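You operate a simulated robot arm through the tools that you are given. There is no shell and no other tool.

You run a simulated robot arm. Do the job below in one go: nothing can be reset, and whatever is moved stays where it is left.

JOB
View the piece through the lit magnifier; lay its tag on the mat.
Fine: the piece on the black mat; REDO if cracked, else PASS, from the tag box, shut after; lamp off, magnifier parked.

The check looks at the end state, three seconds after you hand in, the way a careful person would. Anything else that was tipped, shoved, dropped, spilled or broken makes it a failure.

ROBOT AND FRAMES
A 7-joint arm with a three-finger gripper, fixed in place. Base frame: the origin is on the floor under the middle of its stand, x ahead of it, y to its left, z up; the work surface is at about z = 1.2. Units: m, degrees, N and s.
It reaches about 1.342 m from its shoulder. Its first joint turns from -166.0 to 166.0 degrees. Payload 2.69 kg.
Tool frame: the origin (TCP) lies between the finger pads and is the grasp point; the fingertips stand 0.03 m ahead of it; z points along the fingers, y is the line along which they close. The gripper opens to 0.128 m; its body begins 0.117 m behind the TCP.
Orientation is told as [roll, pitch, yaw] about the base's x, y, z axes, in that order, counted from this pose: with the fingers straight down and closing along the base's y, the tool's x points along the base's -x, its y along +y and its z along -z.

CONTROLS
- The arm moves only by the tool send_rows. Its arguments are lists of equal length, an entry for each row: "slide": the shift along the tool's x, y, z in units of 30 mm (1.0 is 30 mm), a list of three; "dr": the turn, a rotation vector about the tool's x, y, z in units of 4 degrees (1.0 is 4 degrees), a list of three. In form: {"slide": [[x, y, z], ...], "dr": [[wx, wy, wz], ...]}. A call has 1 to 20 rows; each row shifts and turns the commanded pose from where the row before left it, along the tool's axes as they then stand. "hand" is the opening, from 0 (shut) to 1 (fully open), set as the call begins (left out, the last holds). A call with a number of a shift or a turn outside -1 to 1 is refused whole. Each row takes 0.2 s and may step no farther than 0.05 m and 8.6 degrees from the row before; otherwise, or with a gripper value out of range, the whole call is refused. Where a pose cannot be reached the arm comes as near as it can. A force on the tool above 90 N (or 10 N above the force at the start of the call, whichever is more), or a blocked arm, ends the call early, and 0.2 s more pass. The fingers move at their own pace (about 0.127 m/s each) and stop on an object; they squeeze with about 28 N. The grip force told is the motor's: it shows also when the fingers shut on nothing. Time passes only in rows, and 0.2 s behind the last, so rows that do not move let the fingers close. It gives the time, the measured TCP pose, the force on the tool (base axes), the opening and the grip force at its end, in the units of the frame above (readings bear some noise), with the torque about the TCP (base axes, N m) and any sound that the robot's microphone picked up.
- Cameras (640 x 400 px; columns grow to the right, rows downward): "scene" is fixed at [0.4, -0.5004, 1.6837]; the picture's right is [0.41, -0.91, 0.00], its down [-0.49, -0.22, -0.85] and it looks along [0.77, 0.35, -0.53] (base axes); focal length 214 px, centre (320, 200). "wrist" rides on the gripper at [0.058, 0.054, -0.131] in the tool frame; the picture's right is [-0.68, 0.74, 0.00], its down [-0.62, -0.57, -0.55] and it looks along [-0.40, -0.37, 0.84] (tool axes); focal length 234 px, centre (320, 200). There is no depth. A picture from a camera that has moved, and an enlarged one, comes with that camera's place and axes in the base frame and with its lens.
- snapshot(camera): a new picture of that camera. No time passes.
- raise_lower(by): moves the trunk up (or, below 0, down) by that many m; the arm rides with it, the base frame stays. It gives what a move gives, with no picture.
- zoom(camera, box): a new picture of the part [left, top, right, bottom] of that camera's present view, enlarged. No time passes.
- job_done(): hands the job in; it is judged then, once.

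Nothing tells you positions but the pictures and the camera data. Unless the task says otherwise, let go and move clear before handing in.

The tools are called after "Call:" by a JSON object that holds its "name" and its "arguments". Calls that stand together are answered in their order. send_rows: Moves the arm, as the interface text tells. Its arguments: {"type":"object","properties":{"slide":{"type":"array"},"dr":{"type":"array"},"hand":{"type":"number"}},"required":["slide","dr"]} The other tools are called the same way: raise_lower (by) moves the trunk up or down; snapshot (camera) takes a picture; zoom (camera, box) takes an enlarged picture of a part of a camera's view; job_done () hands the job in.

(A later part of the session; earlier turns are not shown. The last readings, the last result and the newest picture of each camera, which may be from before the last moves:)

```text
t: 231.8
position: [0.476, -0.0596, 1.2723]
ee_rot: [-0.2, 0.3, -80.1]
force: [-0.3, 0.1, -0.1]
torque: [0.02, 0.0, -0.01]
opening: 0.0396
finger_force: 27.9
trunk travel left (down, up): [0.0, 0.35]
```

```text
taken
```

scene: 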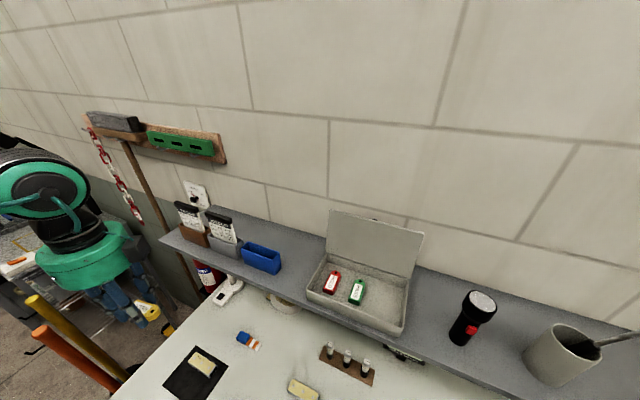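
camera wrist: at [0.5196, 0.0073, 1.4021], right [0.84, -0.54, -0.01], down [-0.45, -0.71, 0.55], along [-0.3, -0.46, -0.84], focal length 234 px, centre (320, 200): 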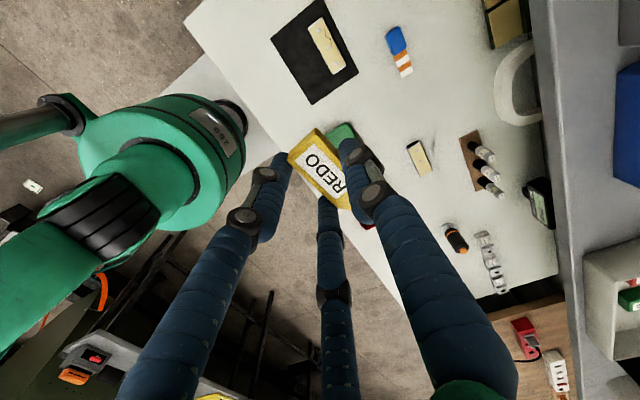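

Now the last 10° of turn, shift over the free part of the mat, and descend to about 10 cm above it.

Call:
{"name": "send_rows", "arguments": {"slide": [[0, 0, 0], [0, 0, 0], [0, 0, 0], [0.707, -0.243, 0], [0.707, -0.243, 0], [0.707, -0.243, 0], [0, 0, 0.95], [0, 0, 0.95], [0, 0, 0.95], [0, 0, 0.95], [0, 0, 0.95], [0, 0, 0.95], [0, 0, 0.95], [0, 0, 0.95], [0, 0, 0.95], [0, 0, 0.95], [0, 0, 0.95], [0, 0, 0]], "dr": [[0, 0, 0.833], [0, 0, 0.833], [0, 0, 0.833], [0, 0, 0], [0, 0, 0], [0, 0, 0], [0, 0, 0], [0, 0, 0], [0, 0, 0], [0, 0, 0], [0, 0, 0], [0, 0, 0], [0, 0, 0], [0, 0, 0], [0, 0, 0], [0, 0, 0], [0, 0, 0], [0, 0, 0]]}}

Call:
{"name": "snapshot", "arguments": {"camera": "wrist"}}

Call:
{"name": "snapshot", "arguments": {"camera": "scene"}}

```text
t: 235.6
position: [0.4535, 0.0062, 0.9584]
ee_rot: [-0.2, 0.3, -90.2]
force: [-0.4, -0.4, -0.7]
torque: [-0.02, 0.01, 0.05]
opening: 0.0399
finger_force: 28.1
trunk travel left (down, up): [0.0, 0.35]
```

```text
taken
camera wrist: at [0.508, 0.0638, 1.089], right [0.73, -0.68, -0.01], down [-0.57, -0.62, 0.55], along [-0.37, -0.4, -0.84], focal length 234 px, centre (320, 200)
```

wrist: 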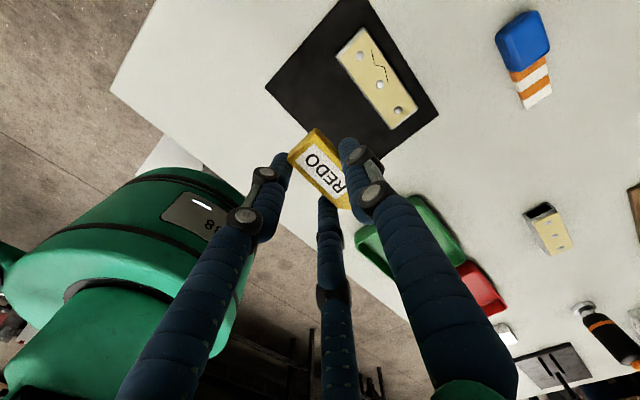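

```text
taken
```

scene: 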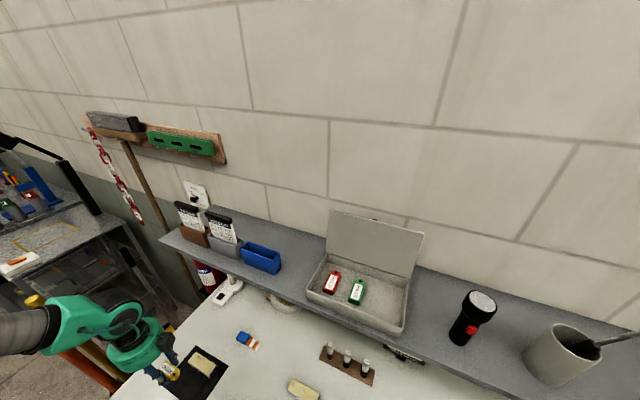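

Position is right over the free part of the mat. I'll descend to about 2 cm above it and check.

Call:
{"name": "send_rows", "arguments": {"slide": [[0, 0, 0.9], [0, 0, 0.9], [0, 0, 0.8], [0, 0, 0.4], [0, 0, 0]], "dr": [[0, 0, 0], [0, 0, 0], [0, 0, 0], [0, 0, 0], [0, 0, 0]]}}

Call:
{"name": "snapshot", "arguments": {"camera": "wrist"}}

Call:
{"name": "zoom", "arguments": {"camera": "scene", "box": [130, 310, 260, 400]}}

```text
t: 236.8
position: [0.4524, 0.007, 0.8688]
ee_rot: [-0.2, 0.3, -90.3]
force: [-0.7, 0.5, -0.1]
torque: [-0.01, 0.01, 0.01]
opening: 0.0397
finger_force: 27.9
trunk travel left (down, up): [0.0, 0.35]
```

```text
taken
camera wrist: at [0.5076, 0.0642, 0.9991], right [0.73, -0.68, -0.01], down [-0.57, -0.62, 0.55], along [-0.38, -0.4, -0.84], focal length 234 px, centre (320, 200)
```

wrist: 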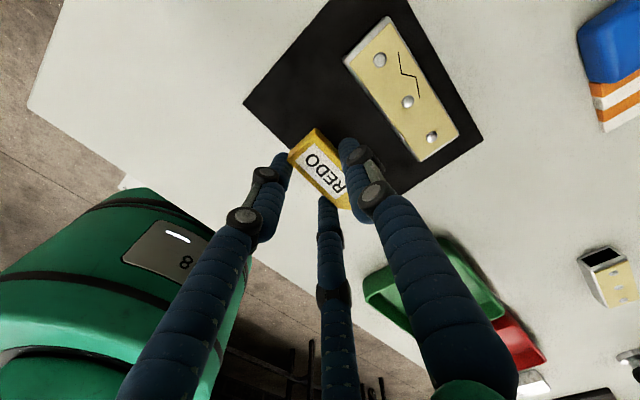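

```text
4.44 times, centred on (195, 355) of scene
camera zoom: at [0.4, -0.5004, 1.6837], right [0.41, -0.91, 0.0], down [-0.49, -0.22, -0.85], along [0.77, 0.35, -0.53], focal length 953 px, centre (876, -489)
```

zoom: 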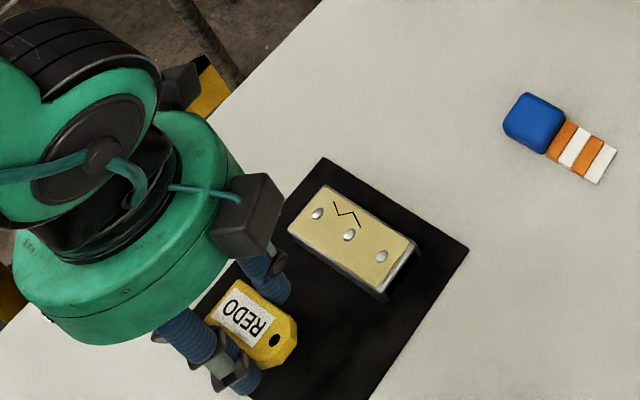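

The tag is over the mat, clear of the piece. I'll lower it gently until contact.

Call:
{"name": "send_rows", "arguments": {"slide": [[0, 0.08, 0.3], [0, 0, 0.2], [0, 0, 0.1], [0, 0, 0]], "dr": [[0, 0, 0], [0, 0, 0], [0, 0, 0], [0, 0, 0]]}}

Call:
{"name": "send_rows", "arguments": {"slide": [[0, 0, 0.08], [0, 0, 0.08], [0, 0, 0]], "dr": [[0, 0, 0], [0, 0, 0], [0, 0, 0]]}}

Call:
{"name": "zoom", "arguments": {"camera": "scene", "box": [130, 310, 260, 400]}}

```text
t: 237.8
position: [0.456, 0.0076, 0.8519]
ee_rot: [-0.2, 0.3, -90.2]
force: [-0.7, 0.0, -0.4]
torque: [0.0, -0.02, 0.0]
opening: 0.0395
finger_force: 28.1
trunk travel left (down, up): [0.0, 0.35]
```

```text
t: 238.6
position: [0.4558, 0.0071, 0.8455]
ee_rot: [-0.2, 0.3, -90.2]
force: [0.2, 0.5, -0.3]
torque: [0.0, 0.0, -0.02]
opening: 0.0398
finger_force: 28.4
trunk travel left (down, up): [0.0, 0.35]
```

```text
4.44 times, centred on (195, 355) of scene
camera zoom: at [0.4, -0.5004, 1.6837], right [0.41, -0.91, 0.0], down [-0.49, -0.22, -0.85], along [0.77, 0.35, -0.53], focal length 953 px, centre (876, -489)
```

zoom: 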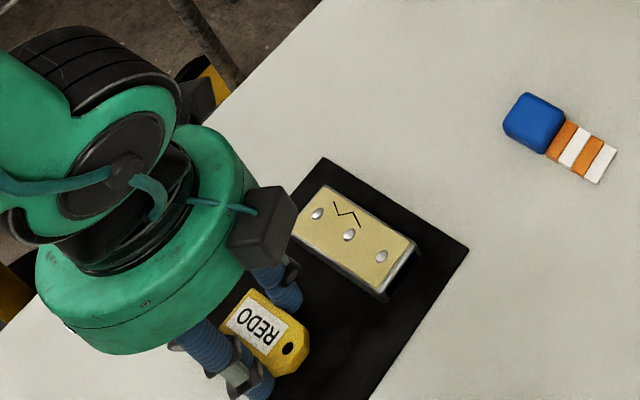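

No contact yet; continuing down in 2 mm steps.

Call:
{"name": "send_rows", "arguments": {"slide": [[0, 0, 0.07], [0, 0, 0.07], [0, 0, 0]], "dr": [[0, 0, 0], [0, 0, 0], [0, 0, 0]]}}

Call:
{"name": "send_rows", "arguments": {"slide": [[0, 0, 0.06], [0, 0, 0.06], [0, 0, 0]], "dr": [[0, 0, 0], [0, 0, 0], [0, 0, 0]]}}

```text
t: 239.4
position: [0.4559, 0.0073, 0.8413]
ee_rot: [-0.2, 0.3, -90.2]
force: [0.5, 0.7, 0.1]
torque: [0.0, 0.01, -0.01]
opening: 0.0395
finger_force: 27.7
trunk travel left (down, up): [0.0, 0.35]
```

```text
t: 240.2
position: [0.4556, 0.0054, 0.8382]
ee_rot: [-0.2, 0.3, -90.2]
force: [0.0, 0.7, -0.7]
torque: [-0.01, -0.01, 0.02]
opening: 0.0396
finger_force: 27.4
trunk travel left (down, up): [0.0, 0.35]
```

Call:
{"name": "send_rows", "arguments": {"slide": [[0, 0, 0.06], [0, 0, 0.06], [0, 0, 0]], "dr": [[0, 0, 0], [0, 0, 0], [0, 0, 0]]}}

Call:
{"name": "send_rows", "arguments": {"slide": [[0, 0, 0.05], [0, 0, 0.05], [0, 0, 0]], "dr": [[0, 0, 0], [0, 0, 0], [0, 0, 0]]}}

Call:
{"name": "zoom", "arguments": {"camera": "scene", "box": [130, 310, 260, 400]}}

```text
t: 241.0
position: [0.4557, 0.0069, 0.8346]
ee_rot: [-0.2, 0.3, -90.1]
force: [0.1, -0.7, -0.2]
torque: [0.01, -0.04, 0.04]
opening: 0.0397
finger_force: 27.8
trunk travel left (down, up): [0.0, 0.35]
```

```text
t: 241.8
position: [0.4554, 0.0069, 0.8328]
ee_rot: [-0.2, 0.3, -90.2]
force: [-7.6, -3.1, 26.1]
torque: [-0.78, 0.37, -0.16]
opening: 0.0397
finger_force: 28.1
trunk travel left (down, up): [0.0, 0.35]
```

```text
4.44 times, centred on (195, 355) of scene
camera zoom: at [0.4, -0.5004, 1.6837], right [0.41, -0.91, 0.0], down [-0.49, -0.22, -0.85], along [0.77, 0.35, -0.53], focal length 953 px, centre (876, -489)
```

zoom: 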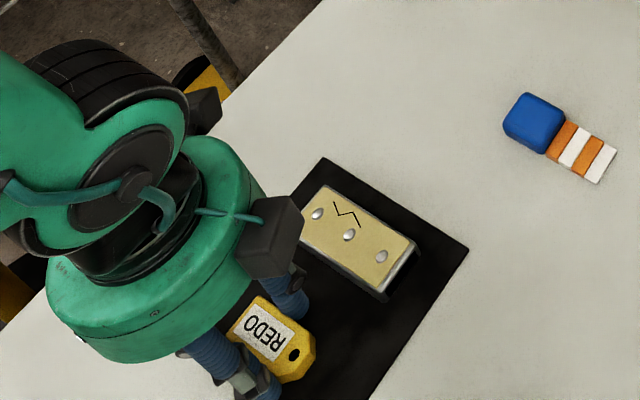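

The tag is down on the mat. I'll ease the pressure slightly and open the fingers just enough to release, staying clear of the piece.

Call:
{"name": "send_rows", "arguments": {"slide": [[0, 0, -0.04], [0, 0, 0]], "dr": [[0, 0, 0], [0, 0, 0]]}}

Call:
{"name": "send_rows", "arguments": {"slide": [[0, 0, 0], [0, 0, 0], [0, 0, 0]], "dr": [[0, 0, 0], [0, 0, 0], [0, 0, 0]], "hand": 0.385}}

Call:
{"name": "snapshot", "arguments": {"camera": "wrist"}}

Call:
{"name": "zoom", "arguments": {"camera": "wrist", "box": [240, 80, 400, 200]}}

```text
t: 242.4
position: [0.4556, 0.0065, 0.833]
ee_rot: [-0.1, 0.3, -90.2]
force: [2.3, -2.7, 11.8]
torque: [-0.41, -0.01, -0.02]
opening: 0.0398
finger_force: 27.7
trunk travel left (down, up): [0.0, 0.35]
```

```text
t: 243.2
position: [0.4547, 0.0074, 0.8337]
ee_rot: [-0.2, 0.3, -90.2]
force: [-0.3, 1.4, 12.2]
torque: [-0.19, -0.13, 0.05]
opening: 0.0482
finger_force: 5.2
trunk travel left (down, up): [0.0, 0.35]
```

```text
taken
camera wrist: at [0.5097, 0.0649, 0.9633], right [0.73, -0.68, -0.01], down [-0.57, -0.62, 0.55], along [-0.37, -0.4, -0.84], focal length 234 px, centre (320, 200)
```

wrist: 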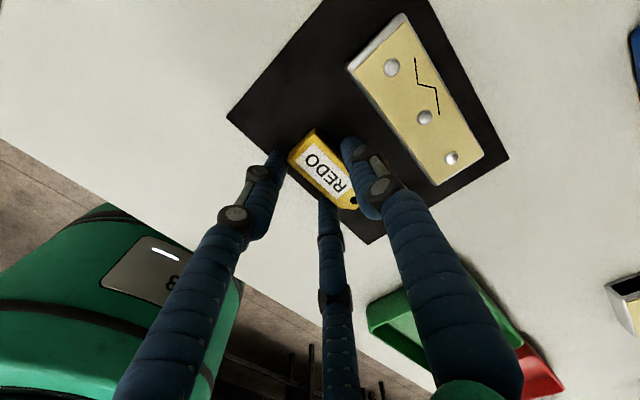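

```text
3.33 times, centred on (320, 140) of wrist
camera zoom: at [0.5097, 0.0649, 0.9633], right [0.73, -0.68, -0.01], down [-0.57, -0.62, 0.55], along [-0.37, -0.4, -0.84], focal length 781 px, centre (320, 400)
```

zoom: 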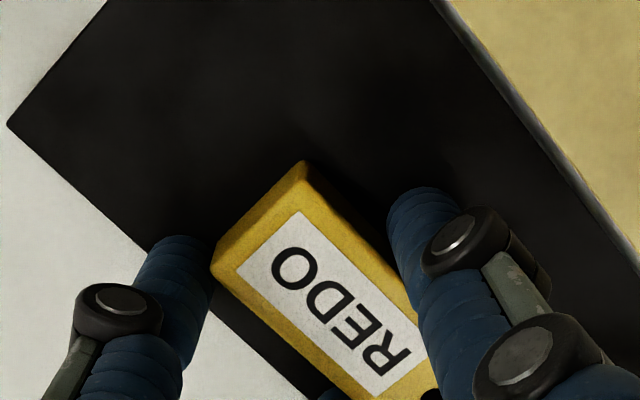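

The tag lies on the mat with about 12 mm margin to the mat's edge and clear of the piece. I'll lift the hand straight up slowly and check that the tag stays.

Call:
{"name": "send_rows", "arguments": {"slide": [[0, 0, -0.1], [0, 0, -0.15], [0, 0, -0.2], [0, 0, 0]], "dr": [[0, 0, 0], [0, 0, 0], [0, 0, 0], [0, 0, 0]]}}

Call:
{"name": "zoom", "arguments": {"camera": "wrist", "box": [240, 80, 400, 200]}}

Call:
{"name": "zoom", "arguments": {"camera": "scene", "box": [130, 310, 260, 400]}}

```text
t: 244.2
position: [0.4567, 0.0069, 0.8471]
ee_rot: [-0.3, 0.3, -90.2]
force: [-1.1, -0.4, 0.2]
torque: [-0.01, 0.03, -0.02]
opening: 0.0494
finger_force: 0.0
trunk travel left (down, up): [0.0, 0.35]
```

```text
3.33 times, centred on (320, 140) of wrist
camera zoom: at [0.5104, 0.0645, 0.9768], right [0.73, -0.68, -0.01], down [-0.57, -0.62, 0.55], along [-0.37, -0.4, -0.84], focal length 781 px, centre (320, 400)
```

zoom: 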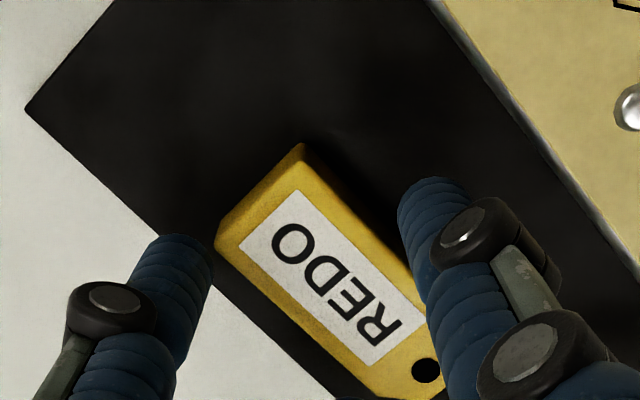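

```text
4.44 times, centred on (195, 355) of scene
camera zoom: at [0.4, -0.5004, 1.6837], right [0.41, -0.91, 0.0], down [-0.49, -0.22, -0.85], along [0.77, 0.35, -0.53], focal length 953 px, centre (876, -489)
```

zoom: 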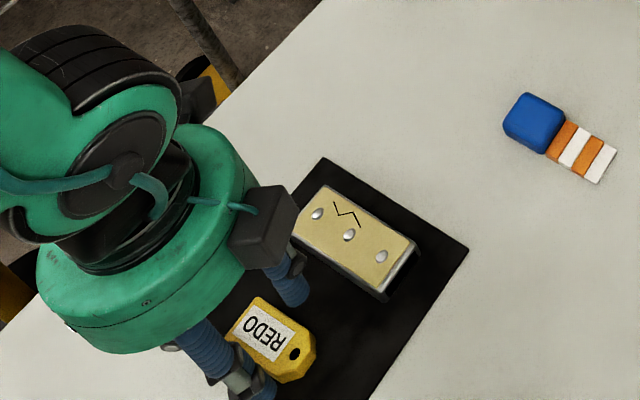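

The tag stays on the mat. Now I go up and turn the hand back, to return to the shelf and shut the box.

Call:
{"name": "send_rows", "arguments": {"slide": [[0, 0, -0.6], [0, 0, -0.95], [0, 0, -0.95], [0, 0, -0.95], [0, 0, -0.95], [0, 0, -0.95], [0, 0, -0.95], [0, 0, -0.95], [0, 0, -0.95], [0, 0, -0.95], [0, 0, -0.95], [0, 0, -0.95], [0, 0, -0.95], [0, 0, 0]], "dr": [[0, 0, 0], [0, 0, 0], [0, 0, 0], [0, 0, 0], [0, 0, 0], [0, 0, 0], [0, 0, 0], [0, 0, 0], [0, 0, 0], [0, 0, 0], [0, 0, 0], [0, 0, 0], [0, 0, 0], [0, 0, 0]]}}

Call:
{"name": "send_rows", "arguments": {"slide": [[0, 0, 0], [0, 0, 0], [0, 0, 0], [0, 0, 0], [0, 0, 0], [0, 0, 0], [0, 0, 0], [0, 0, 0], [0, 0, 0], [0, 0, 0], [0, 0, 0], [0, 0, 0], [0, 0, 0], [0, 0, 0], [0, 0, 0], [0, 0, 0], [0, 0, 0], [0, 0, 0], [0, 0, 0], [0, 0, 0]], "dr": [[0, 0, -1], [0, 0, -1], [0, 0, -1], [0, 0, -1], [0, 0, -1], [0, 0, -1], [0, 0, -1], [0, 0, -1], [0, 0, -1], [0, 0, -1], [0, 0, -1], [0, 0, -1], [0, 0, -1], [0, 0, -1], [0, 0, -1], [0, 0, -1], [0, 0, -1], [0, 0, -1], [0, 0, -1], [0, 0, -1]]}}

Call:
{"name": "snapshot", "arguments": {"camera": "wrist"}}

Call:
{"name": "zoom", "arguments": {"camera": "scene", "box": [130, 310, 260, 400]}}

```text
t: 247.2
position: [0.4562, 0.0059, 1.209]
ee_rot: [-0.2, 0.4, -90.3]
force: [-1.3, 0.1, 0.0]
torque: [-0.05, 0.01, 0.0]
opening: 0.0492
finger_force: 0.1
trunk travel left (down, up): [0.0, 0.35]
```

```text
t: 251.4
position: [0.4568, 0.0054, 1.2048]
ee_rot: [0.3, 0.2, -10.0]
force: [0.5, 0.5, 0.5]
torque: [-0.01, -0.02, 0.03]
opening: 0.0495
finger_force: 0.1
trunk travel left (down, up): [0.0, 0.35]
```

```text
taken
camera wrist: at [0.4089, 0.0675, 1.3367], right [0.8, 0.61, 0.0], down [0.51, -0.67, 0.54], along [0.33, -0.43, -0.84], focal length 234 px, centre (320, 200)
```

wrist: 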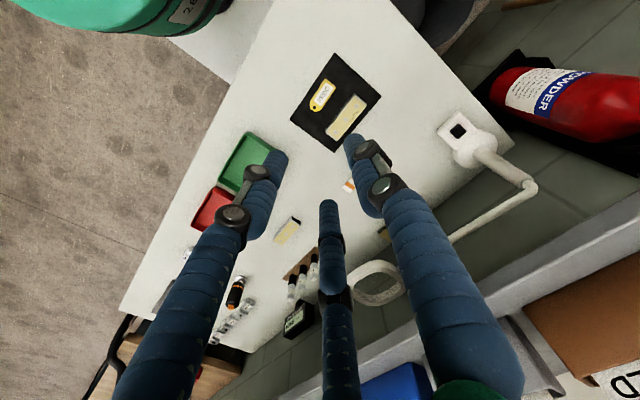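

```text
4.44 times, centred on (195, 355) of scene
camera zoom: at [0.4, -0.5004, 1.6837], right [0.41, -0.91, 0.0], down [-0.49, -0.22, -0.85], along [0.77, 0.35, -0.53], focal length 953 px, centre (876, -489)
```

zoom: 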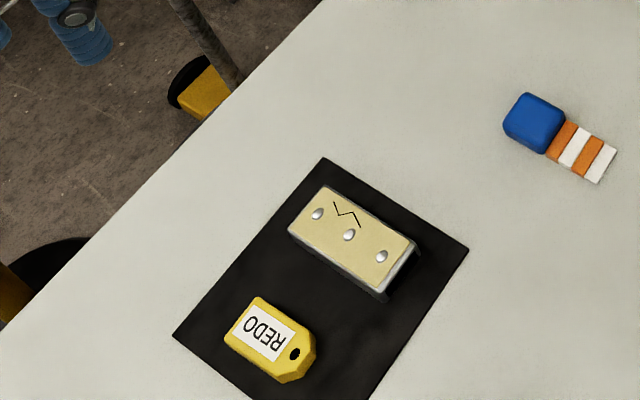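

REDO tag and piece sit well on the mat. Finishing the yaw, raising the trunk, and moving back above the open box.

Call:
{"name": "send_rows", "arguments": {"slide": [[0, 0, 0], [0, 0, 0], [0, 0, 0]], "dr": [[0, 0, -0.833], [0, 0, -0.833], [0, 0, -0.833]]}}

Call:
{"name": "raise_lower", "arguments": {"by": 0.15}}

Call:
{"name": "send_rows", "arguments": {"slide": [[0, 0, -0.86], [0, 0, -0.86], [0, 0, -0.86], [0, 0, -0.86], [-0.506, -0.948, 0], [-0.506, -0.948, 0], [-0.506, -0.948, 0], [-0.506, -0.948, 0], [-0.506, -0.948, 0], [-0.506, -0.948, 0], [-0.506, -0.948, 0], [-0.506, -0.948, 0], [-0.506, -0.948, 0], [-0.506, -0.948, 0], [-0.506, -0.948, 0], [-0.506, -0.948, 0], [-0.506, -0.948, 0], [-0.506, -0.948, 0], [-0.506, -0.948, 0], [-0.506, -0.948, 0]], "dr": [[0, 0, 0], [0, 0, 0], [0, 0, 0], [0, 0, 0], [0, 0, 0], [0, 0, 0], [0, 0, 0], [0, 0, 0], [0, 0, 0], [0, 0, 0], [0, 0, 0], [0, 0, 0], [0, 0, 0], [0, 0, 0], [0, 0, 0], [0, 0, 0], [0, 0, 0], [0, 0, 0], [0, 0, 0], [0, 0, 0]]}}

Call:
{"name": "snapshot", "arguments": {"camera": "wrist"}}

Call:
{"name": "zoom", "arguments": {"camera": "scene", "box": [290, 200, 450, 340]}}

```text
t: 252.2
position: [0.456, 0.0051, 1.2062]
ee_rot: [0.3, 0.3, -0.1]
force: [-0.5, -0.2, 0.4]
torque: [0.03, -0.03, 0.01]
opening: 0.0494
finger_force: 0.0
trunk travel left (down, up): [0.0, 0.35]
```

```text
t: 253.9
position: [0.4576, 0.0055, 1.3554]
ee_rot: [0.3, 0.2, -0.2]
force: [0.7, -0.8, -0.4]
torque: [-0.03, 0.0, 0.01]
opening: 0.0492
finger_force: 0.0
trunk travel left (down, up): [-0.15, 0.2]
```

```text
t: 258.1
position: [0.7001, -0.451, 1.4551]
ee_rot: [0.3, 0.2, -0.3]
force: [1.0, -1.1, -0.3]
torque: [0.02, -0.06, -0.01]
opening: 0.0494
finger_force: 0.1
trunk travel left (down, up): [-0.15, 0.2]
```

```text
taken
camera wrist: at [0.6424, -0.3981, 1.5867], right [0.68, 0.73, 0.0], down [0.62, -0.57, 0.54], along [0.4, -0.37, -0.84], focal length 234 px, centre (320, 200)
```

wrist: 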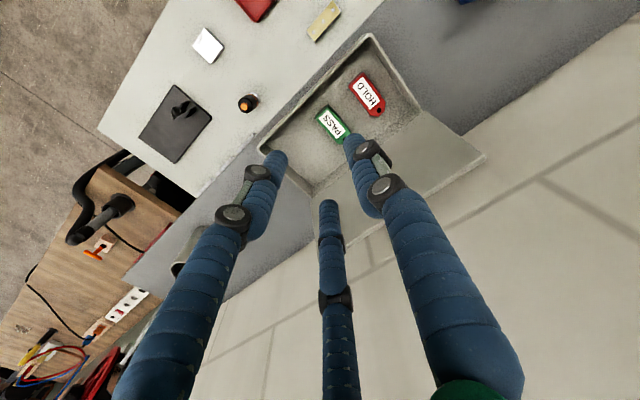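

```text
2.86 times, centred on (370, 270) of scene
camera zoom: at [0.4, -0.5004, 1.6837], right [0.41, -0.91, 0.0], down [-0.49, -0.22, -0.85], along [0.77, 0.35, -0.53], focal length 613 px, centre (177, 0)
```

zoom: 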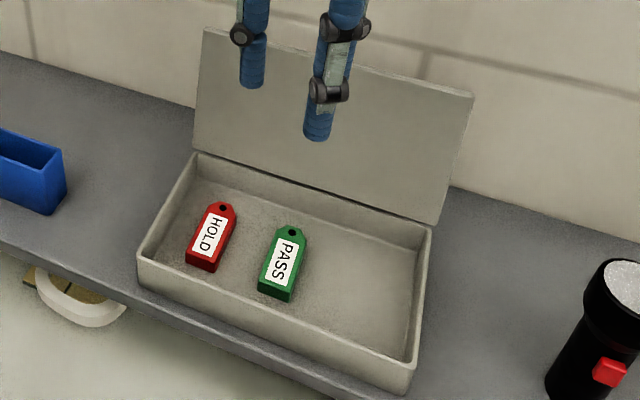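

Retracing my exit path: roll 30°, pitch -30°, and move above the lid's top edge.

Call:
{"name": "send_rows", "arguments": {"slide": [[0, 0, 0], [0, 0, 0], [0, 0, 0], [0, 0, 0], [0, 0, 0], [0, 0, 0], [0, 0, 0], [0, 0, 0], [0, 0, 0], [0, 0, 0], [0, 0, 0], [0, 0, 0], [0, 0, 0], [0, 0, 0], [0, 0, 0], [0, 0, 0], [-0.373, 0.89, 0.565], [-0.373, 0.89, 0.565], [-0.373, 0.89, 0.565], [-0.373, 0.89, 0.565]], "dr": [[0, 0, 0.9375], [0, 0, 0.9375], [0, 0, 0.9375], [0, 0, 0.9375], [0, 0, 0.9375], [0, 0, 0.9375], [0, 0, 0.9375], [0, 0, 0.9375], [-0.469, -0.812, 0], [-0.469, -0.812, 0], [-0.469, -0.812, 0], [-0.469, -0.812, 0], [-0.469, -0.812, 0], [-0.469, -0.812, 0], [-0.469, -0.812, 0], [-0.469, -0.812, 0], [0, 0, 0], [0, 0, 0], [0, 0, 0], [0, 0, 0]], "hand": 0.39}}

Call:
{"name": "snapshot", "arguments": {"camera": "wrist"}}

Call:
{"name": "zoom", "arguments": {"camera": "scene", "box": [290, 200, 450, 340]}}

```text
t: 262.3
position: [0.8123, -0.3812, 1.4426]
ee_rot: [16.3, -25.4, -34.0]
force: [-0.6, -0.2, 0.5]
torque: [0.03, -0.05, 0.02]
opening: 0.0497
finger_force: 0.1
trunk travel left (down, up): [-0.15, 0.2]
```

```text
taken
camera wrist: at [0.7275, -0.306, 1.5453], right [0.83, 0.29, 0.48], down [-0.06, -0.8, 0.6], along [0.56, -0.52, -0.65], focal length 234 px, centre (320, 200)
```

wrist: 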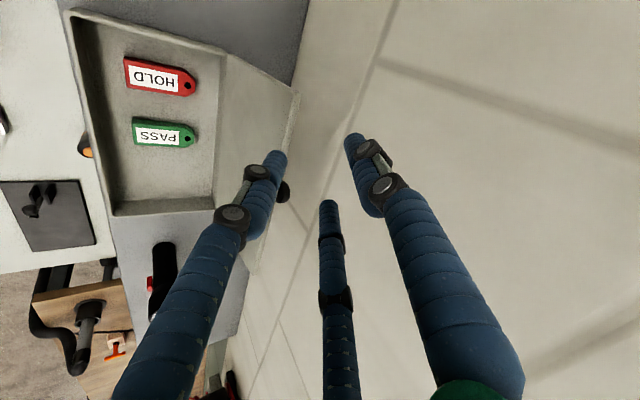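

```text
2.86 times, centred on (370, 270) of scene
camera zoom: at [0.4, -0.5004, 1.6837], right [0.41, -0.91, 0.0], down [-0.49, -0.22, -0.85], along [0.77, 0.35, -0.53], focal length 613 px, centre (177, 0)
```

zoom: 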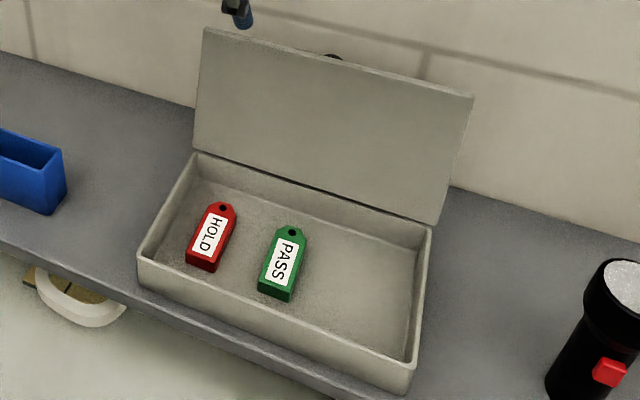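

Same pose as when I left. I'll open slightly wider, shift 3 mm back, and lower so the lid's top edge enters between the fingers.

Call:
{"name": "send_rows", "arguments": {"slide": [[-0.0675, 0.039, 0.045], [0.3, -0.173, 0.6], [0.25, -0.144, 0.5], [0, 0, 0]], "dr": [[0, 0, 0], [0, 0, 0], [0, 0, 0], [0, 0, 0]], "hand": 0.46}}

Call:
{"name": "zoom", "arguments": {"camera": "wrist", "box": [230, 100, 390, 220]}}

Call:
{"name": "zoom", "arguments": {"camera": "scene", "box": [290, 200, 450, 340]}}

```text
t: 263.3
position: [0.8152, -0.3813, 1.4051]
ee_rot: [16.3, -25.4, -33.9]
force: [0.4, -0.6, -0.8]
torque: [0.02, 0.0, 0.01]
opening: 0.0591
finger_force: 0.1
trunk travel left (down, up): [-0.15, 0.2]
```

```text
3.33 times, centred on (310, 160) of wrist
camera zoom: at [0.7295, -0.3054, 1.5069], right [0.83, 0.29, 0.48], down [-0.06, -0.8, 0.6], along [0.56, -0.52, -0.65], focal length 781 px, centre (353, 333)
```

zoom: 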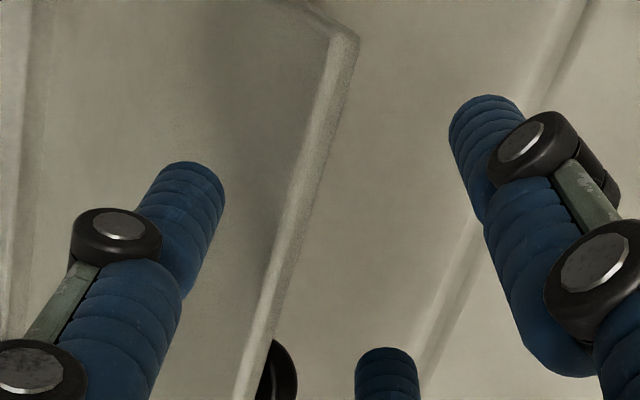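

```text
2.86 times, centred on (370, 270) of scene
camera zoom: at [0.4, -0.5004, 1.6837], right [0.41, -0.91, 0.0], down [-0.49, -0.22, -0.85], along [0.77, 0.35, -0.53], focal length 613 px, centre (177, 0)
```

zoom: 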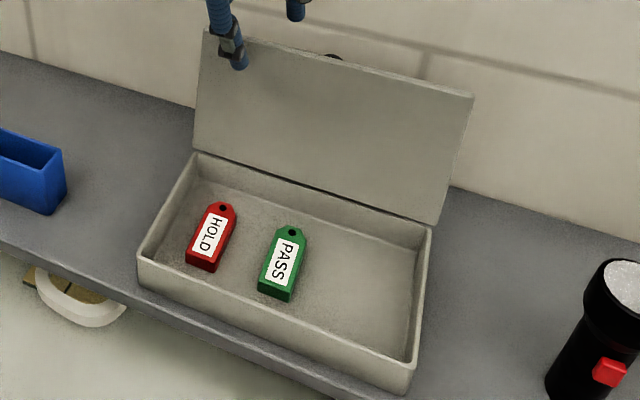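

The lid edge is between the fingers. Lowering the remaining 3.7 cm.

Call:
{"name": "send_rows", "arguments": {"slide": [[0.267, -0.154, 0.534], [0.267, -0.154, 0.534], [0, 0, 0]], "dr": [[0, 0, 0], [0, 0, 0], [0, 0, 0]]}}

Call:
{"name": "send_rows", "arguments": {"slide": [[0, 0, 0], [0, 0, 0]], "dr": [[0, 0, 0], [0, 0, 0]], "hand": 0.36}}

Call:
{"name": "zoom", "arguments": {"camera": "wrist", "box": [230, 100, 390, 220]}}

```text
t: 264.1
position: [0.8145, -0.3806, 1.3695]
ee_rot: [16.2, -25.3, -34.0]
force: [0.2, -0.3, -0.3]
torque: [-0.04, 0.03, -0.01]
opening: 0.0588
finger_force: 0.0
trunk travel left (down, up): [-0.15, 0.2]
```

```text
t: 264.7
position: [0.8149, -0.3808, 1.3689]
ee_rot: [16.3, -25.3, -33.9]
force: [-1.3, -0.6, -0.5]
torque: [0.01, 0.16, 0.11]
opening: 0.0504
finger_force: 3.1
trunk travel left (down, up): [-0.15, 0.2]
```

```text
3.33 times, centred on (310, 160) of wrist
camera zoom: at [0.7295, -0.3051, 1.4701], right [0.83, 0.29, 0.48], down [-0.06, -0.8, 0.6], along [0.56, -0.52, -0.65], focal length 781 px, centre (353, 333)
```

zoom: 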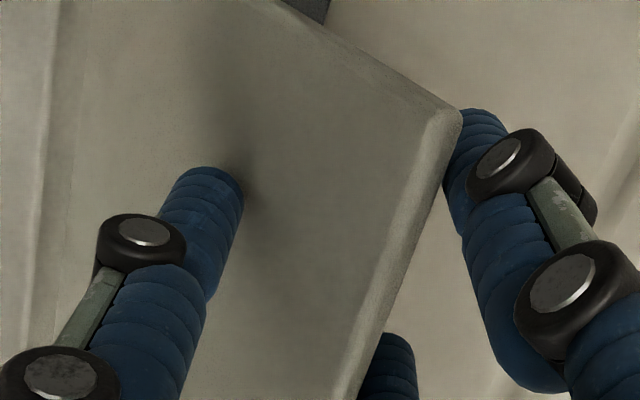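

The lid is caged. I'll draw it forward toward the front in 1 cm steps.

Call:
{"name": "send_rows", "arguments": {"slide": [[0.25, -0.144, -0.167], [0.25, -0.144, -0.167], [0, 0, 0]], "dr": [[0, 0, 0], [0, 0, 0], [0, 0, 0]], "hand": 0.39}}

Call:
{"name": "zoom", "arguments": {"camera": "wrist", "box": [230, 100, 390, 220]}}

Call:
{"name": "zoom", "arguments": {"camera": "scene", "box": [290, 200, 450, 340]}}

```text
t: 265.5
position: [0.7956, -0.3806, 1.3676]
ee_rot: [16.3, -25.4, -33.9]
force: [-0.2, 0.1, 0.2]
torque: [0.0, -0.03, 0.02]
opening: 0.05
finger_force: 0.0
trunk travel left (down, up): [-0.15, 0.2]
```

```text
3.33 times, centred on (310, 160) of wrist
camera zoom: at [0.7097, -0.3049, 1.4702], right [0.83, 0.29, 0.48], down [-0.06, -0.8, 0.6], along [0.56, -0.52, -0.65], focal length 781 px, centre (353, 333)
```

zoom: 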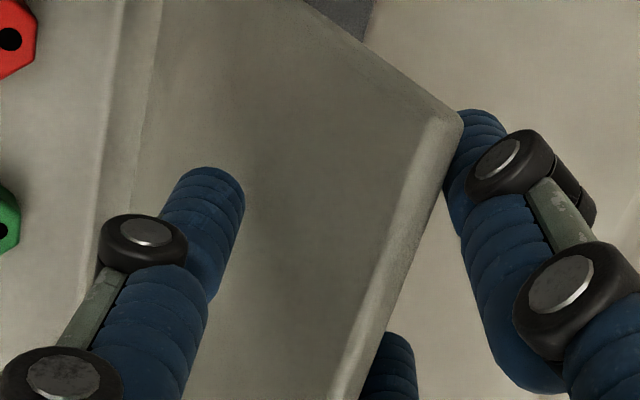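

```text
2.86 times, centred on (370, 270) of scene
camera zoom: at [0.4, -0.5004, 1.6837], right [0.41, -0.91, 0.0], down [-0.49, -0.22, -0.85], along [0.77, 0.35, -0.53], focal length 613 px, centre (177, 0)
```

zoom: 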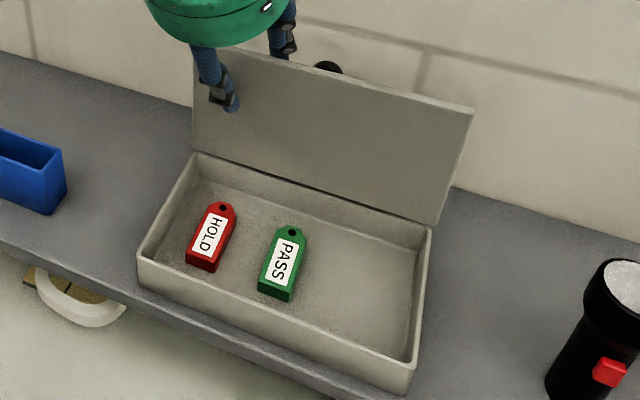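

The lid is about vertical now. Two more centimetres forward.

Call:
{"name": "send_rows", "arguments": {"slide": [[0.25, -0.144, -0.167], [0.25, -0.144, -0.167], [0, 0, 0]], "dr": [[0, 0, 0], [0, 0, 0], [0, 0, 0]]}}

Call:
{"name": "zoom", "arguments": {"camera": "wrist", "box": [230, 100, 390, 220]}}

Call:
{"name": "zoom", "arguments": {"camera": "scene", "box": [290, 200, 450, 340]}}

```text
t: 266.3
position: [0.7747, -0.3793, 1.3682]
ee_rot: [16.3, -25.3, -33.9]
force: [-0.8, 0.1, 0.9]
torque: [-0.01, 0.02, 0.01]
opening: 0.05
finger_force: 0.0
trunk travel left (down, up): [-0.15, 0.2]
```

```text
3.33 times, centred on (310, 160) of wrist
camera zoom: at [0.6894, -0.305, 1.4702], right [0.83, 0.29, 0.48], down [-0.06, -0.8, 0.6], along [0.56, -0.52, -0.65], focal length 781 px, centre (353, 333)
```

zoom: 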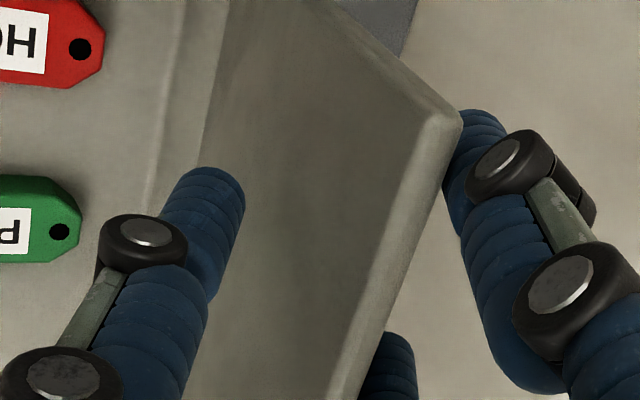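

```text
2.86 times, centred on (370, 270) of scene
camera zoom: at [0.4, -0.5004, 1.6837], right [0.41, -0.91, 0.0], down [-0.49, -0.22, -0.85], along [0.77, 0.35, -0.53], focal length 613 px, centre (177, 0)
```

zoom: 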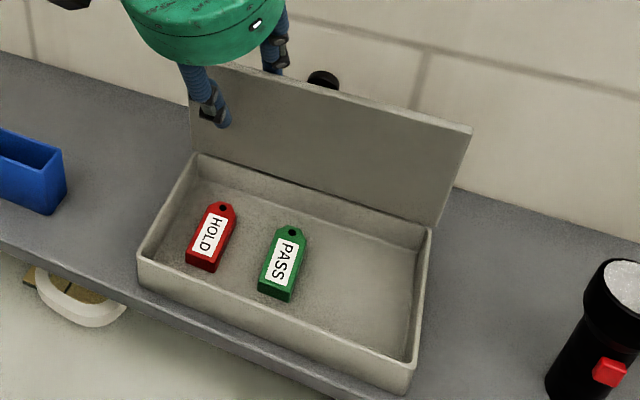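

Continuing forward 2 cm more; the lid follows under control.

Call:
{"name": "send_rows", "arguments": {"slide": [[0.25, -0.144, -0.167], [0.25, -0.144, -0.167], [0, 0, 0]], "dr": [[0, 0, 0], [0, 0, 0], [0, 0, 0]]}}

Call:
{"name": "zoom", "arguments": {"camera": "wrist", "box": [230, 100, 390, 220]}}

Call:
{"name": "zoom", "arguments": {"camera": "scene", "box": [290, 200, 450, 340]}}

```text
t: 267.1
position: [0.754, -0.3795, 1.3698]
ee_rot: [16.3, -25.4, -34.0]
force: [-0.1, 0.3, 0.6]
torque: [-0.01, 0.03, -0.04]
opening: 0.0501
finger_force: 0.1
trunk travel left (down, up): [-0.15, 0.2]
```

```text
3.33 times, centred on (310, 160) of wrist
camera zoom: at [0.6695, -0.3047, 1.4704], right [0.83, 0.29, 0.48], down [-0.06, -0.8, 0.6], along [0.56, -0.52, -0.65], focal length 781 px, centre (353, 333)
```

zoom: 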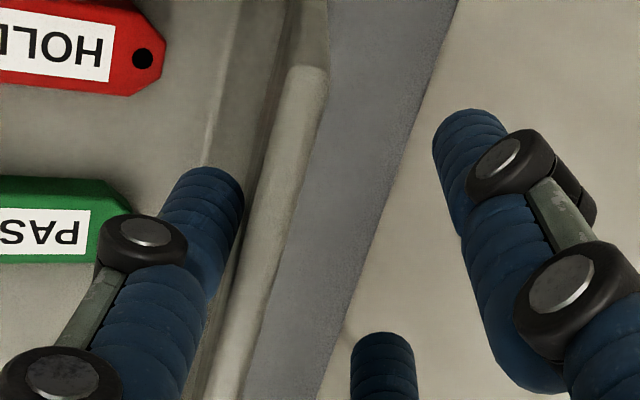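

```text
2.86 times, centred on (370, 270) of scene
camera zoom: at [0.4, -0.5004, 1.6837], right [0.41, -0.91, 0.0], down [-0.49, -0.22, -0.85], along [0.77, 0.35, -0.53], focal length 613 px, centre (177, 0)
```

zoom: 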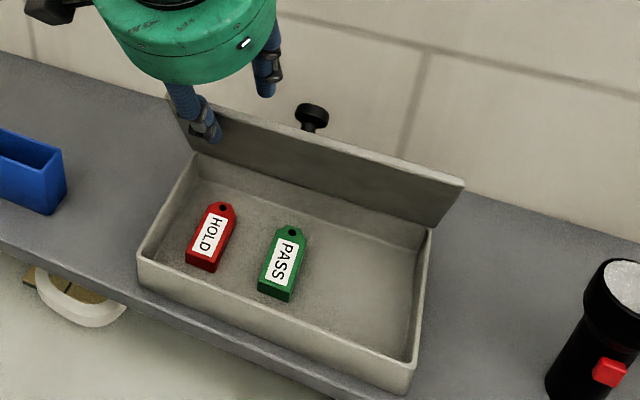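

The lid now rests on the inner finger at about 63°. I'll follow the hinge arc down, rotating the hand.

Call:
{"name": "send_rows", "arguments": {"slide": [[0.254, -0.147, -0.048], [0.254, -0.147, -0.048], [0.254, -0.147, -0.048], [0.254, -0.147, -0.048], [0, 0, 0]], "dr": [[-0.469, -0.812, 0], [-0.469, -0.812, 0], [-0.469, -0.812, 0], [-0.469, -0.812, 0], [0, 0, 0]]}}

Call:
{"name": "zoom", "arguments": {"camera": "wrist", "box": [230, 100, 390, 220]}}

Call:
{"name": "zoom", "arguments": {"camera": "scene", "box": [290, 220, 450, 340]}}

```text
t: 268.3
position: [0.7231, -0.3799, 1.3526]
ee_rot: [26.8, -37.5, -39.6]
force: [-0.5, 0.5, -0.8]
torque: [0.02, 0.04, 0.01]
opening: 0.0503
finger_force: 0.5
trunk travel left (down, up): [-0.15, 0.2]
```

```text
3.33 times, centred on (310, 160) of wrist
camera zoom: at [0.6138, -0.3041, 1.4283], right [0.68, 0.29, 0.68], down [-0.21, -0.8, 0.56], along [0.71, -0.52, -0.48], focal length 781 px, centre (353, 333)
```

zoom: 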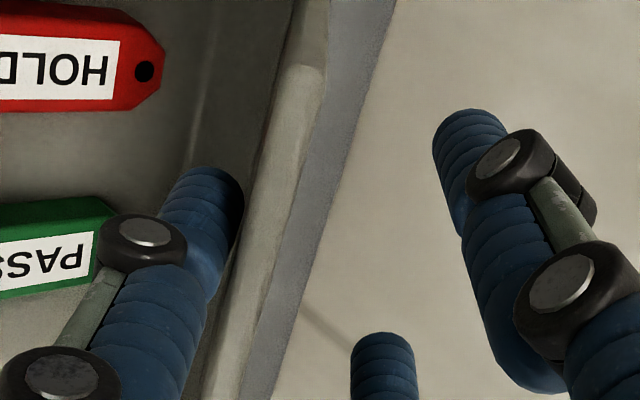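

```text
3.33 times, centred on (370, 280) of scene
camera zoom: at [0.4, -0.5004, 1.6837], right [0.41, -0.91, 0.0], down [-0.49, -0.22, -0.85], along [0.77, 0.35, -0.53], focal length 715 px, centre (153, -67)
```

zoom: 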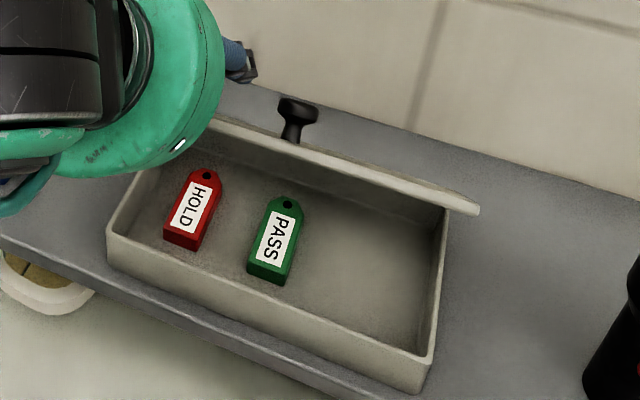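

Tracking exactly as on the way up. Continuing the second half of the arc.

Call:
{"name": "send_rows", "arguments": {"slide": [[0.254, -0.147, -0.048], [0.254, -0.147, -0.048], [0.254, -0.147, -0.048], [0.254, -0.147, -0.048], [0, 0, 0]], "dr": [[-0.469, -0.812, 0], [-0.469, -0.812, 0], [-0.469, -0.812, 0], [-0.469, -0.812, 0], [0, 0, 0]]}}

Call:
{"name": "zoom", "arguments": {"camera": "wrist", "box": [230, 100, 390, 220]}}

Call:
{"name": "zoom", "arguments": {"camera": "scene", "box": [290, 220, 450, 340]}}

```text
t: 269.5
position: [0.6958, -0.3797, 1.3284]
ee_rot: [41.2, -48.3, -49.4]
force: [0.7, -1.4, -0.4]
torque: [-0.03, 0.0, -0.01]
opening: 0.0502
finger_force: 1.0
trunk travel left (down, up): [-0.15, 0.2]
```

```text
3.33 times, centred on (310, 160) of wrist
camera zoom: at [0.5717, -0.3038, 1.374], right [0.48, 0.29, 0.83], down [-0.35, -0.8, 0.49], along [0.8, -0.52, -0.28], focal length 781 px, centre (353, 333)
```

zoom: 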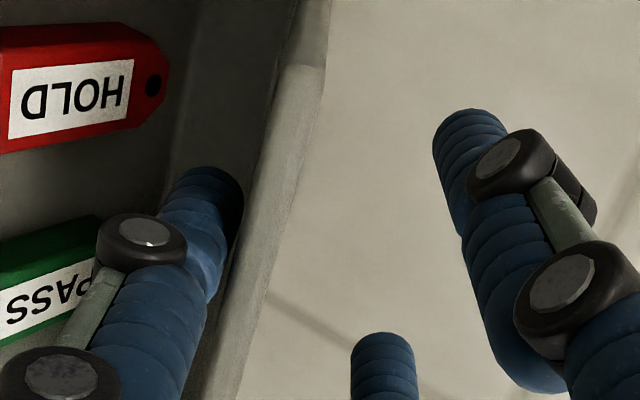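

```text
3.33 times, centred on (370, 280) of scene
camera zoom: at [0.4, -0.5004, 1.6837], right [0.41, -0.91, 0.0], down [-0.49, -0.22, -0.85], along [0.77, 0.35, -0.53], focal length 715 px, centre (153, -67)
```

zoom: 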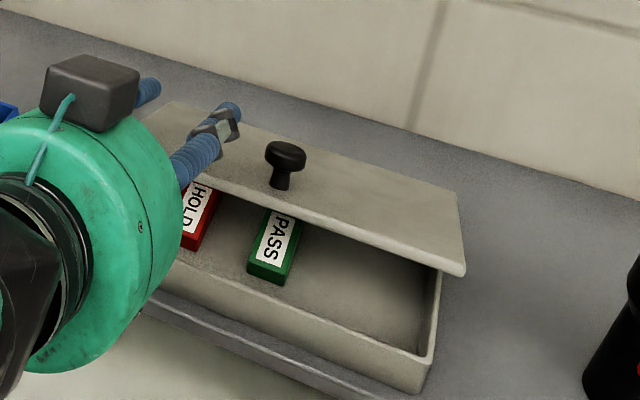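

The lid is down to about 32°. I continue reversing: lower and draw back, with the finger still supporting the lip.

Call:
{"name": "send_rows", "arguments": {"slide": [[0.295, -0.17, -0.066], [0.295, -0.17, -0.066], [0, 0, 0]], "dr": [[0, 0, 0], [0, 0, 0], [0, 0, 0]]}}

Call:
{"name": "send_rows", "arguments": {"slide": [[0, 0, 0], [0.245, -0.141, -0.222], [0.245, -0.141, -0.222], [0, 0, 0]], "dr": [[0, 0, 0], [0, 0, 0], [0, 0, 0], [0, 0, 0]], "hand": 0.5}}

Call:
{"name": "zoom", "arguments": {"camera": "wrist", "box": [230, 100, 390, 220]}}

Call:
{"name": "zoom", "arguments": {"camera": "scene", "box": [290, 240, 418, 340]}}

```text
t: 270.3
position: [0.6815, -0.3797, 1.3142]
ee_rot: [41.2, -48.2, -49.4]
force: [-0.9, -0.4, 0.1]
torque: [0.04, -0.01, 0.01]
opening: 0.0501
finger_force: 0.1
trunk travel left (down, up): [-0.15, 0.2]
```

```text
t: 271.3
position: [0.663, -0.3777, 1.306]
ee_rot: [41.1, -48.4, -49.5]
force: [0.4, -0.2, 0.1]
torque: [-0.01, -0.03, 0.0]
opening: 0.0643
finger_force: 0.0
trunk travel left (down, up): [-0.15, 0.2]
```

```text
3.33 times, centred on (310, 160) of wrist
camera zoom: at [0.5383, -0.3031, 1.3504], right [0.48, 0.29, 0.83], down [-0.35, -0.8, 0.49], along [0.8, -0.52, -0.28], focal length 781 px, centre (353, 333)
```

zoom: 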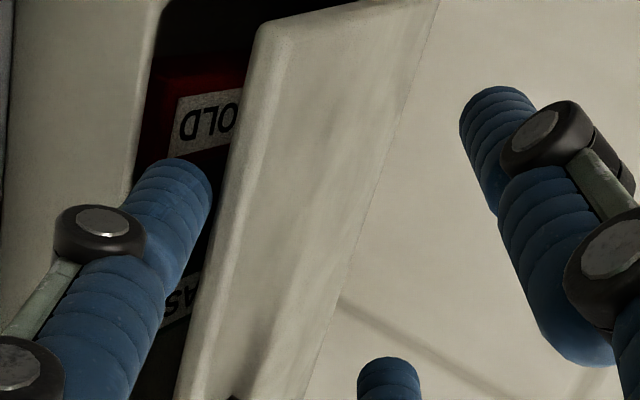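

```text
4.00 times, centred on (354, 290) of scene
camera zoom: at [0.4, -0.5004, 1.6837], right [0.41, -0.91, 0.0], down [-0.49, -0.22, -0.85], along [0.77, 0.35, -0.53], focal length 858 px, centre (184, -160)
```

zoom: 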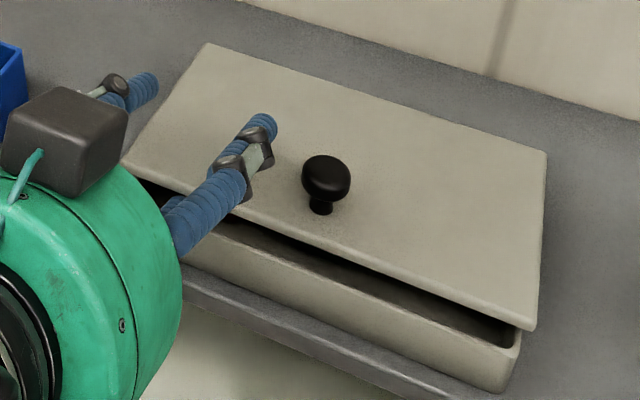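

Now lowering the lip the rest of the way, slightly back to avoid rubbing the box face.

Call:
{"name": "send_rows", "arguments": {"slide": [[0.135, -0.078, 0.009], [0.1, -0.058, 0.067], [0.1, -0.058, 0.067], [0.1, -0.058, 0.067], [0.1, -0.058, 0.067], [0, 0, 0]], "dr": [[0, 0, 0], [0, 0, 0], [0, 0, 0], [0, 0, 0], [0, 0, 0], [0, 0, 0]]}}

Call:
{"name": "zoom", "arguments": {"camera": "wrist", "box": [230, 100, 390, 220]}}

Call:
{"name": "zoom", "arguments": {"camera": "scene", "box": [290, 240, 418, 340]}}

```text
t: 272.7
position: [0.6605, -0.3783, 1.286]
ee_rot: [41.2, -48.2, -49.4]
force: [0.1, -0.1, -0.1]
torque: [0.03, 0.04, -0.02]
opening: 0.0639
finger_force: 0.1
trunk travel left (down, up): [-0.15, 0.2]
```

```text
3.33 times, centred on (310, 160) of wrist
camera zoom: at [0.5362, -0.3033, 1.3306], right [0.48, 0.29, 0.83], down [-0.35, -0.8, 0.49], along [0.8, -0.52, -0.28], focal length 781 px, centre (353, 333)
```

zoom: 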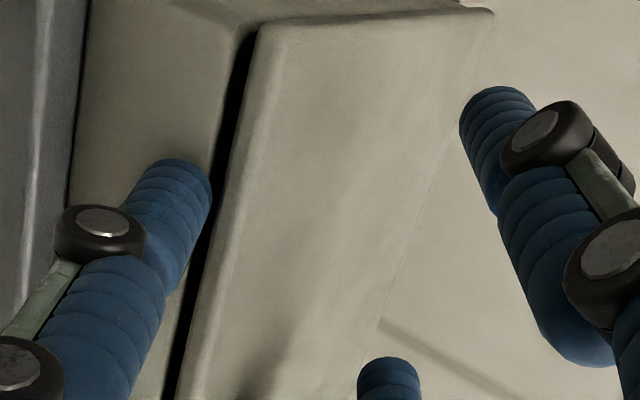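

```text
4.00 times, centred on (354, 290) of scene
camera zoom: at [0.4, -0.5004, 1.6837], right [0.41, -0.91, 0.0], down [-0.49, -0.22, -0.85], along [0.77, 0.35, -0.53], focal length 858 px, centre (184, -160)
```

zoom: 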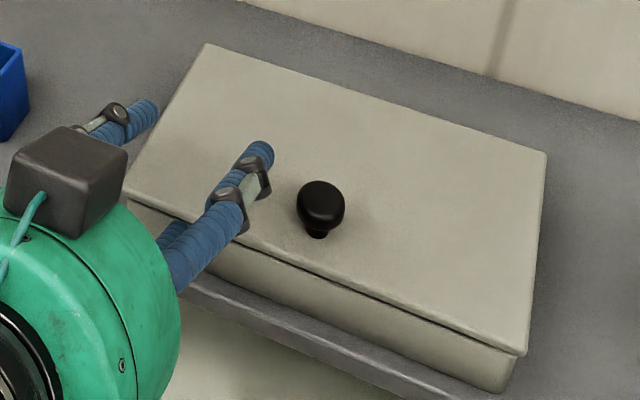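

Almost shut. Another 8 mm lower so the lid sits fully, then withdraw the fingers forward.

Call:
{"name": "send_rows", "arguments": {"slide": [[0.1, -0.058, 0.067], [0.1, -0.058, 0.067], [0, 0, 0]], "dr": [[0, 0, 0], [0, 0, 0], [0, 0, 0]]}}

Call:
{"name": "send_rows", "arguments": {"slide": [[0.145, -0.084, -0.289], [0.29, -0.167, -0.578], [0.29, -0.167, -0.578], [0.29, -0.167, -0.578], [0, 0, 0]], "dr": [[0, 0, 0], [0, 0, 0], [0, 0, 0], [0, 0, 0], [0, 0, 0]]}}

Call:
{"name": "zoom", "arguments": {"camera": "scene", "box": [290, 240, 418, 340]}}

Call:
{"name": "snapshot", "arguments": {"camera": "wrist"}}

```text
t: 273.5
position: [0.6613, -0.3793, 1.2778]
ee_rot: [41.0, -48.3, -49.4]
force: [-0.3, -1.0, 0.5]
torque: [-0.02, 0.03, -0.01]
opening: 0.0641
finger_force: 0.1
trunk travel left (down, up): [-0.15, 0.2]
```

```text
t: 274.7
position: [0.5905, -0.3782, 1.2785]
ee_rot: [41.1, -48.2, -49.3]
force: [0.2, 0.4, -0.6]
torque: [-0.01, 0.0, -0.03]
opening: 0.0641
finger_force: 0.1
trunk travel left (down, up): [-0.15, 0.2]
```

```text
4.00 times, centred on (354, 290) of scene
camera zoom: at [0.4, -0.5004, 1.6837], right [0.41, -0.91, 0.0], down [-0.49, -0.22, -0.85], along [0.77, 0.35, -0.53], focal length 858 px, centre (184, -160)
```

zoom: 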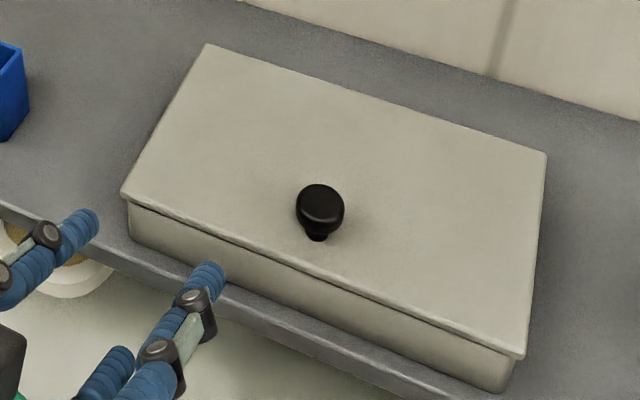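

```text
taken
camera wrist: at [0.4654, -0.3034, 1.323], right [0.48, 0.29, 0.83], down [-0.35, -0.8, 0.49], along [0.8, -0.52, -0.28], focal length 234 px, centre (320, 200)
```

wrist: 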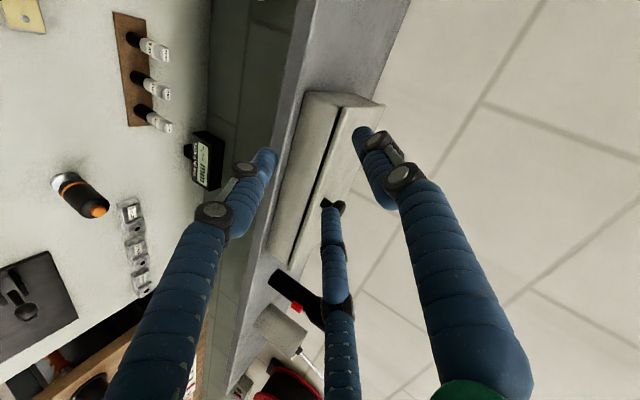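

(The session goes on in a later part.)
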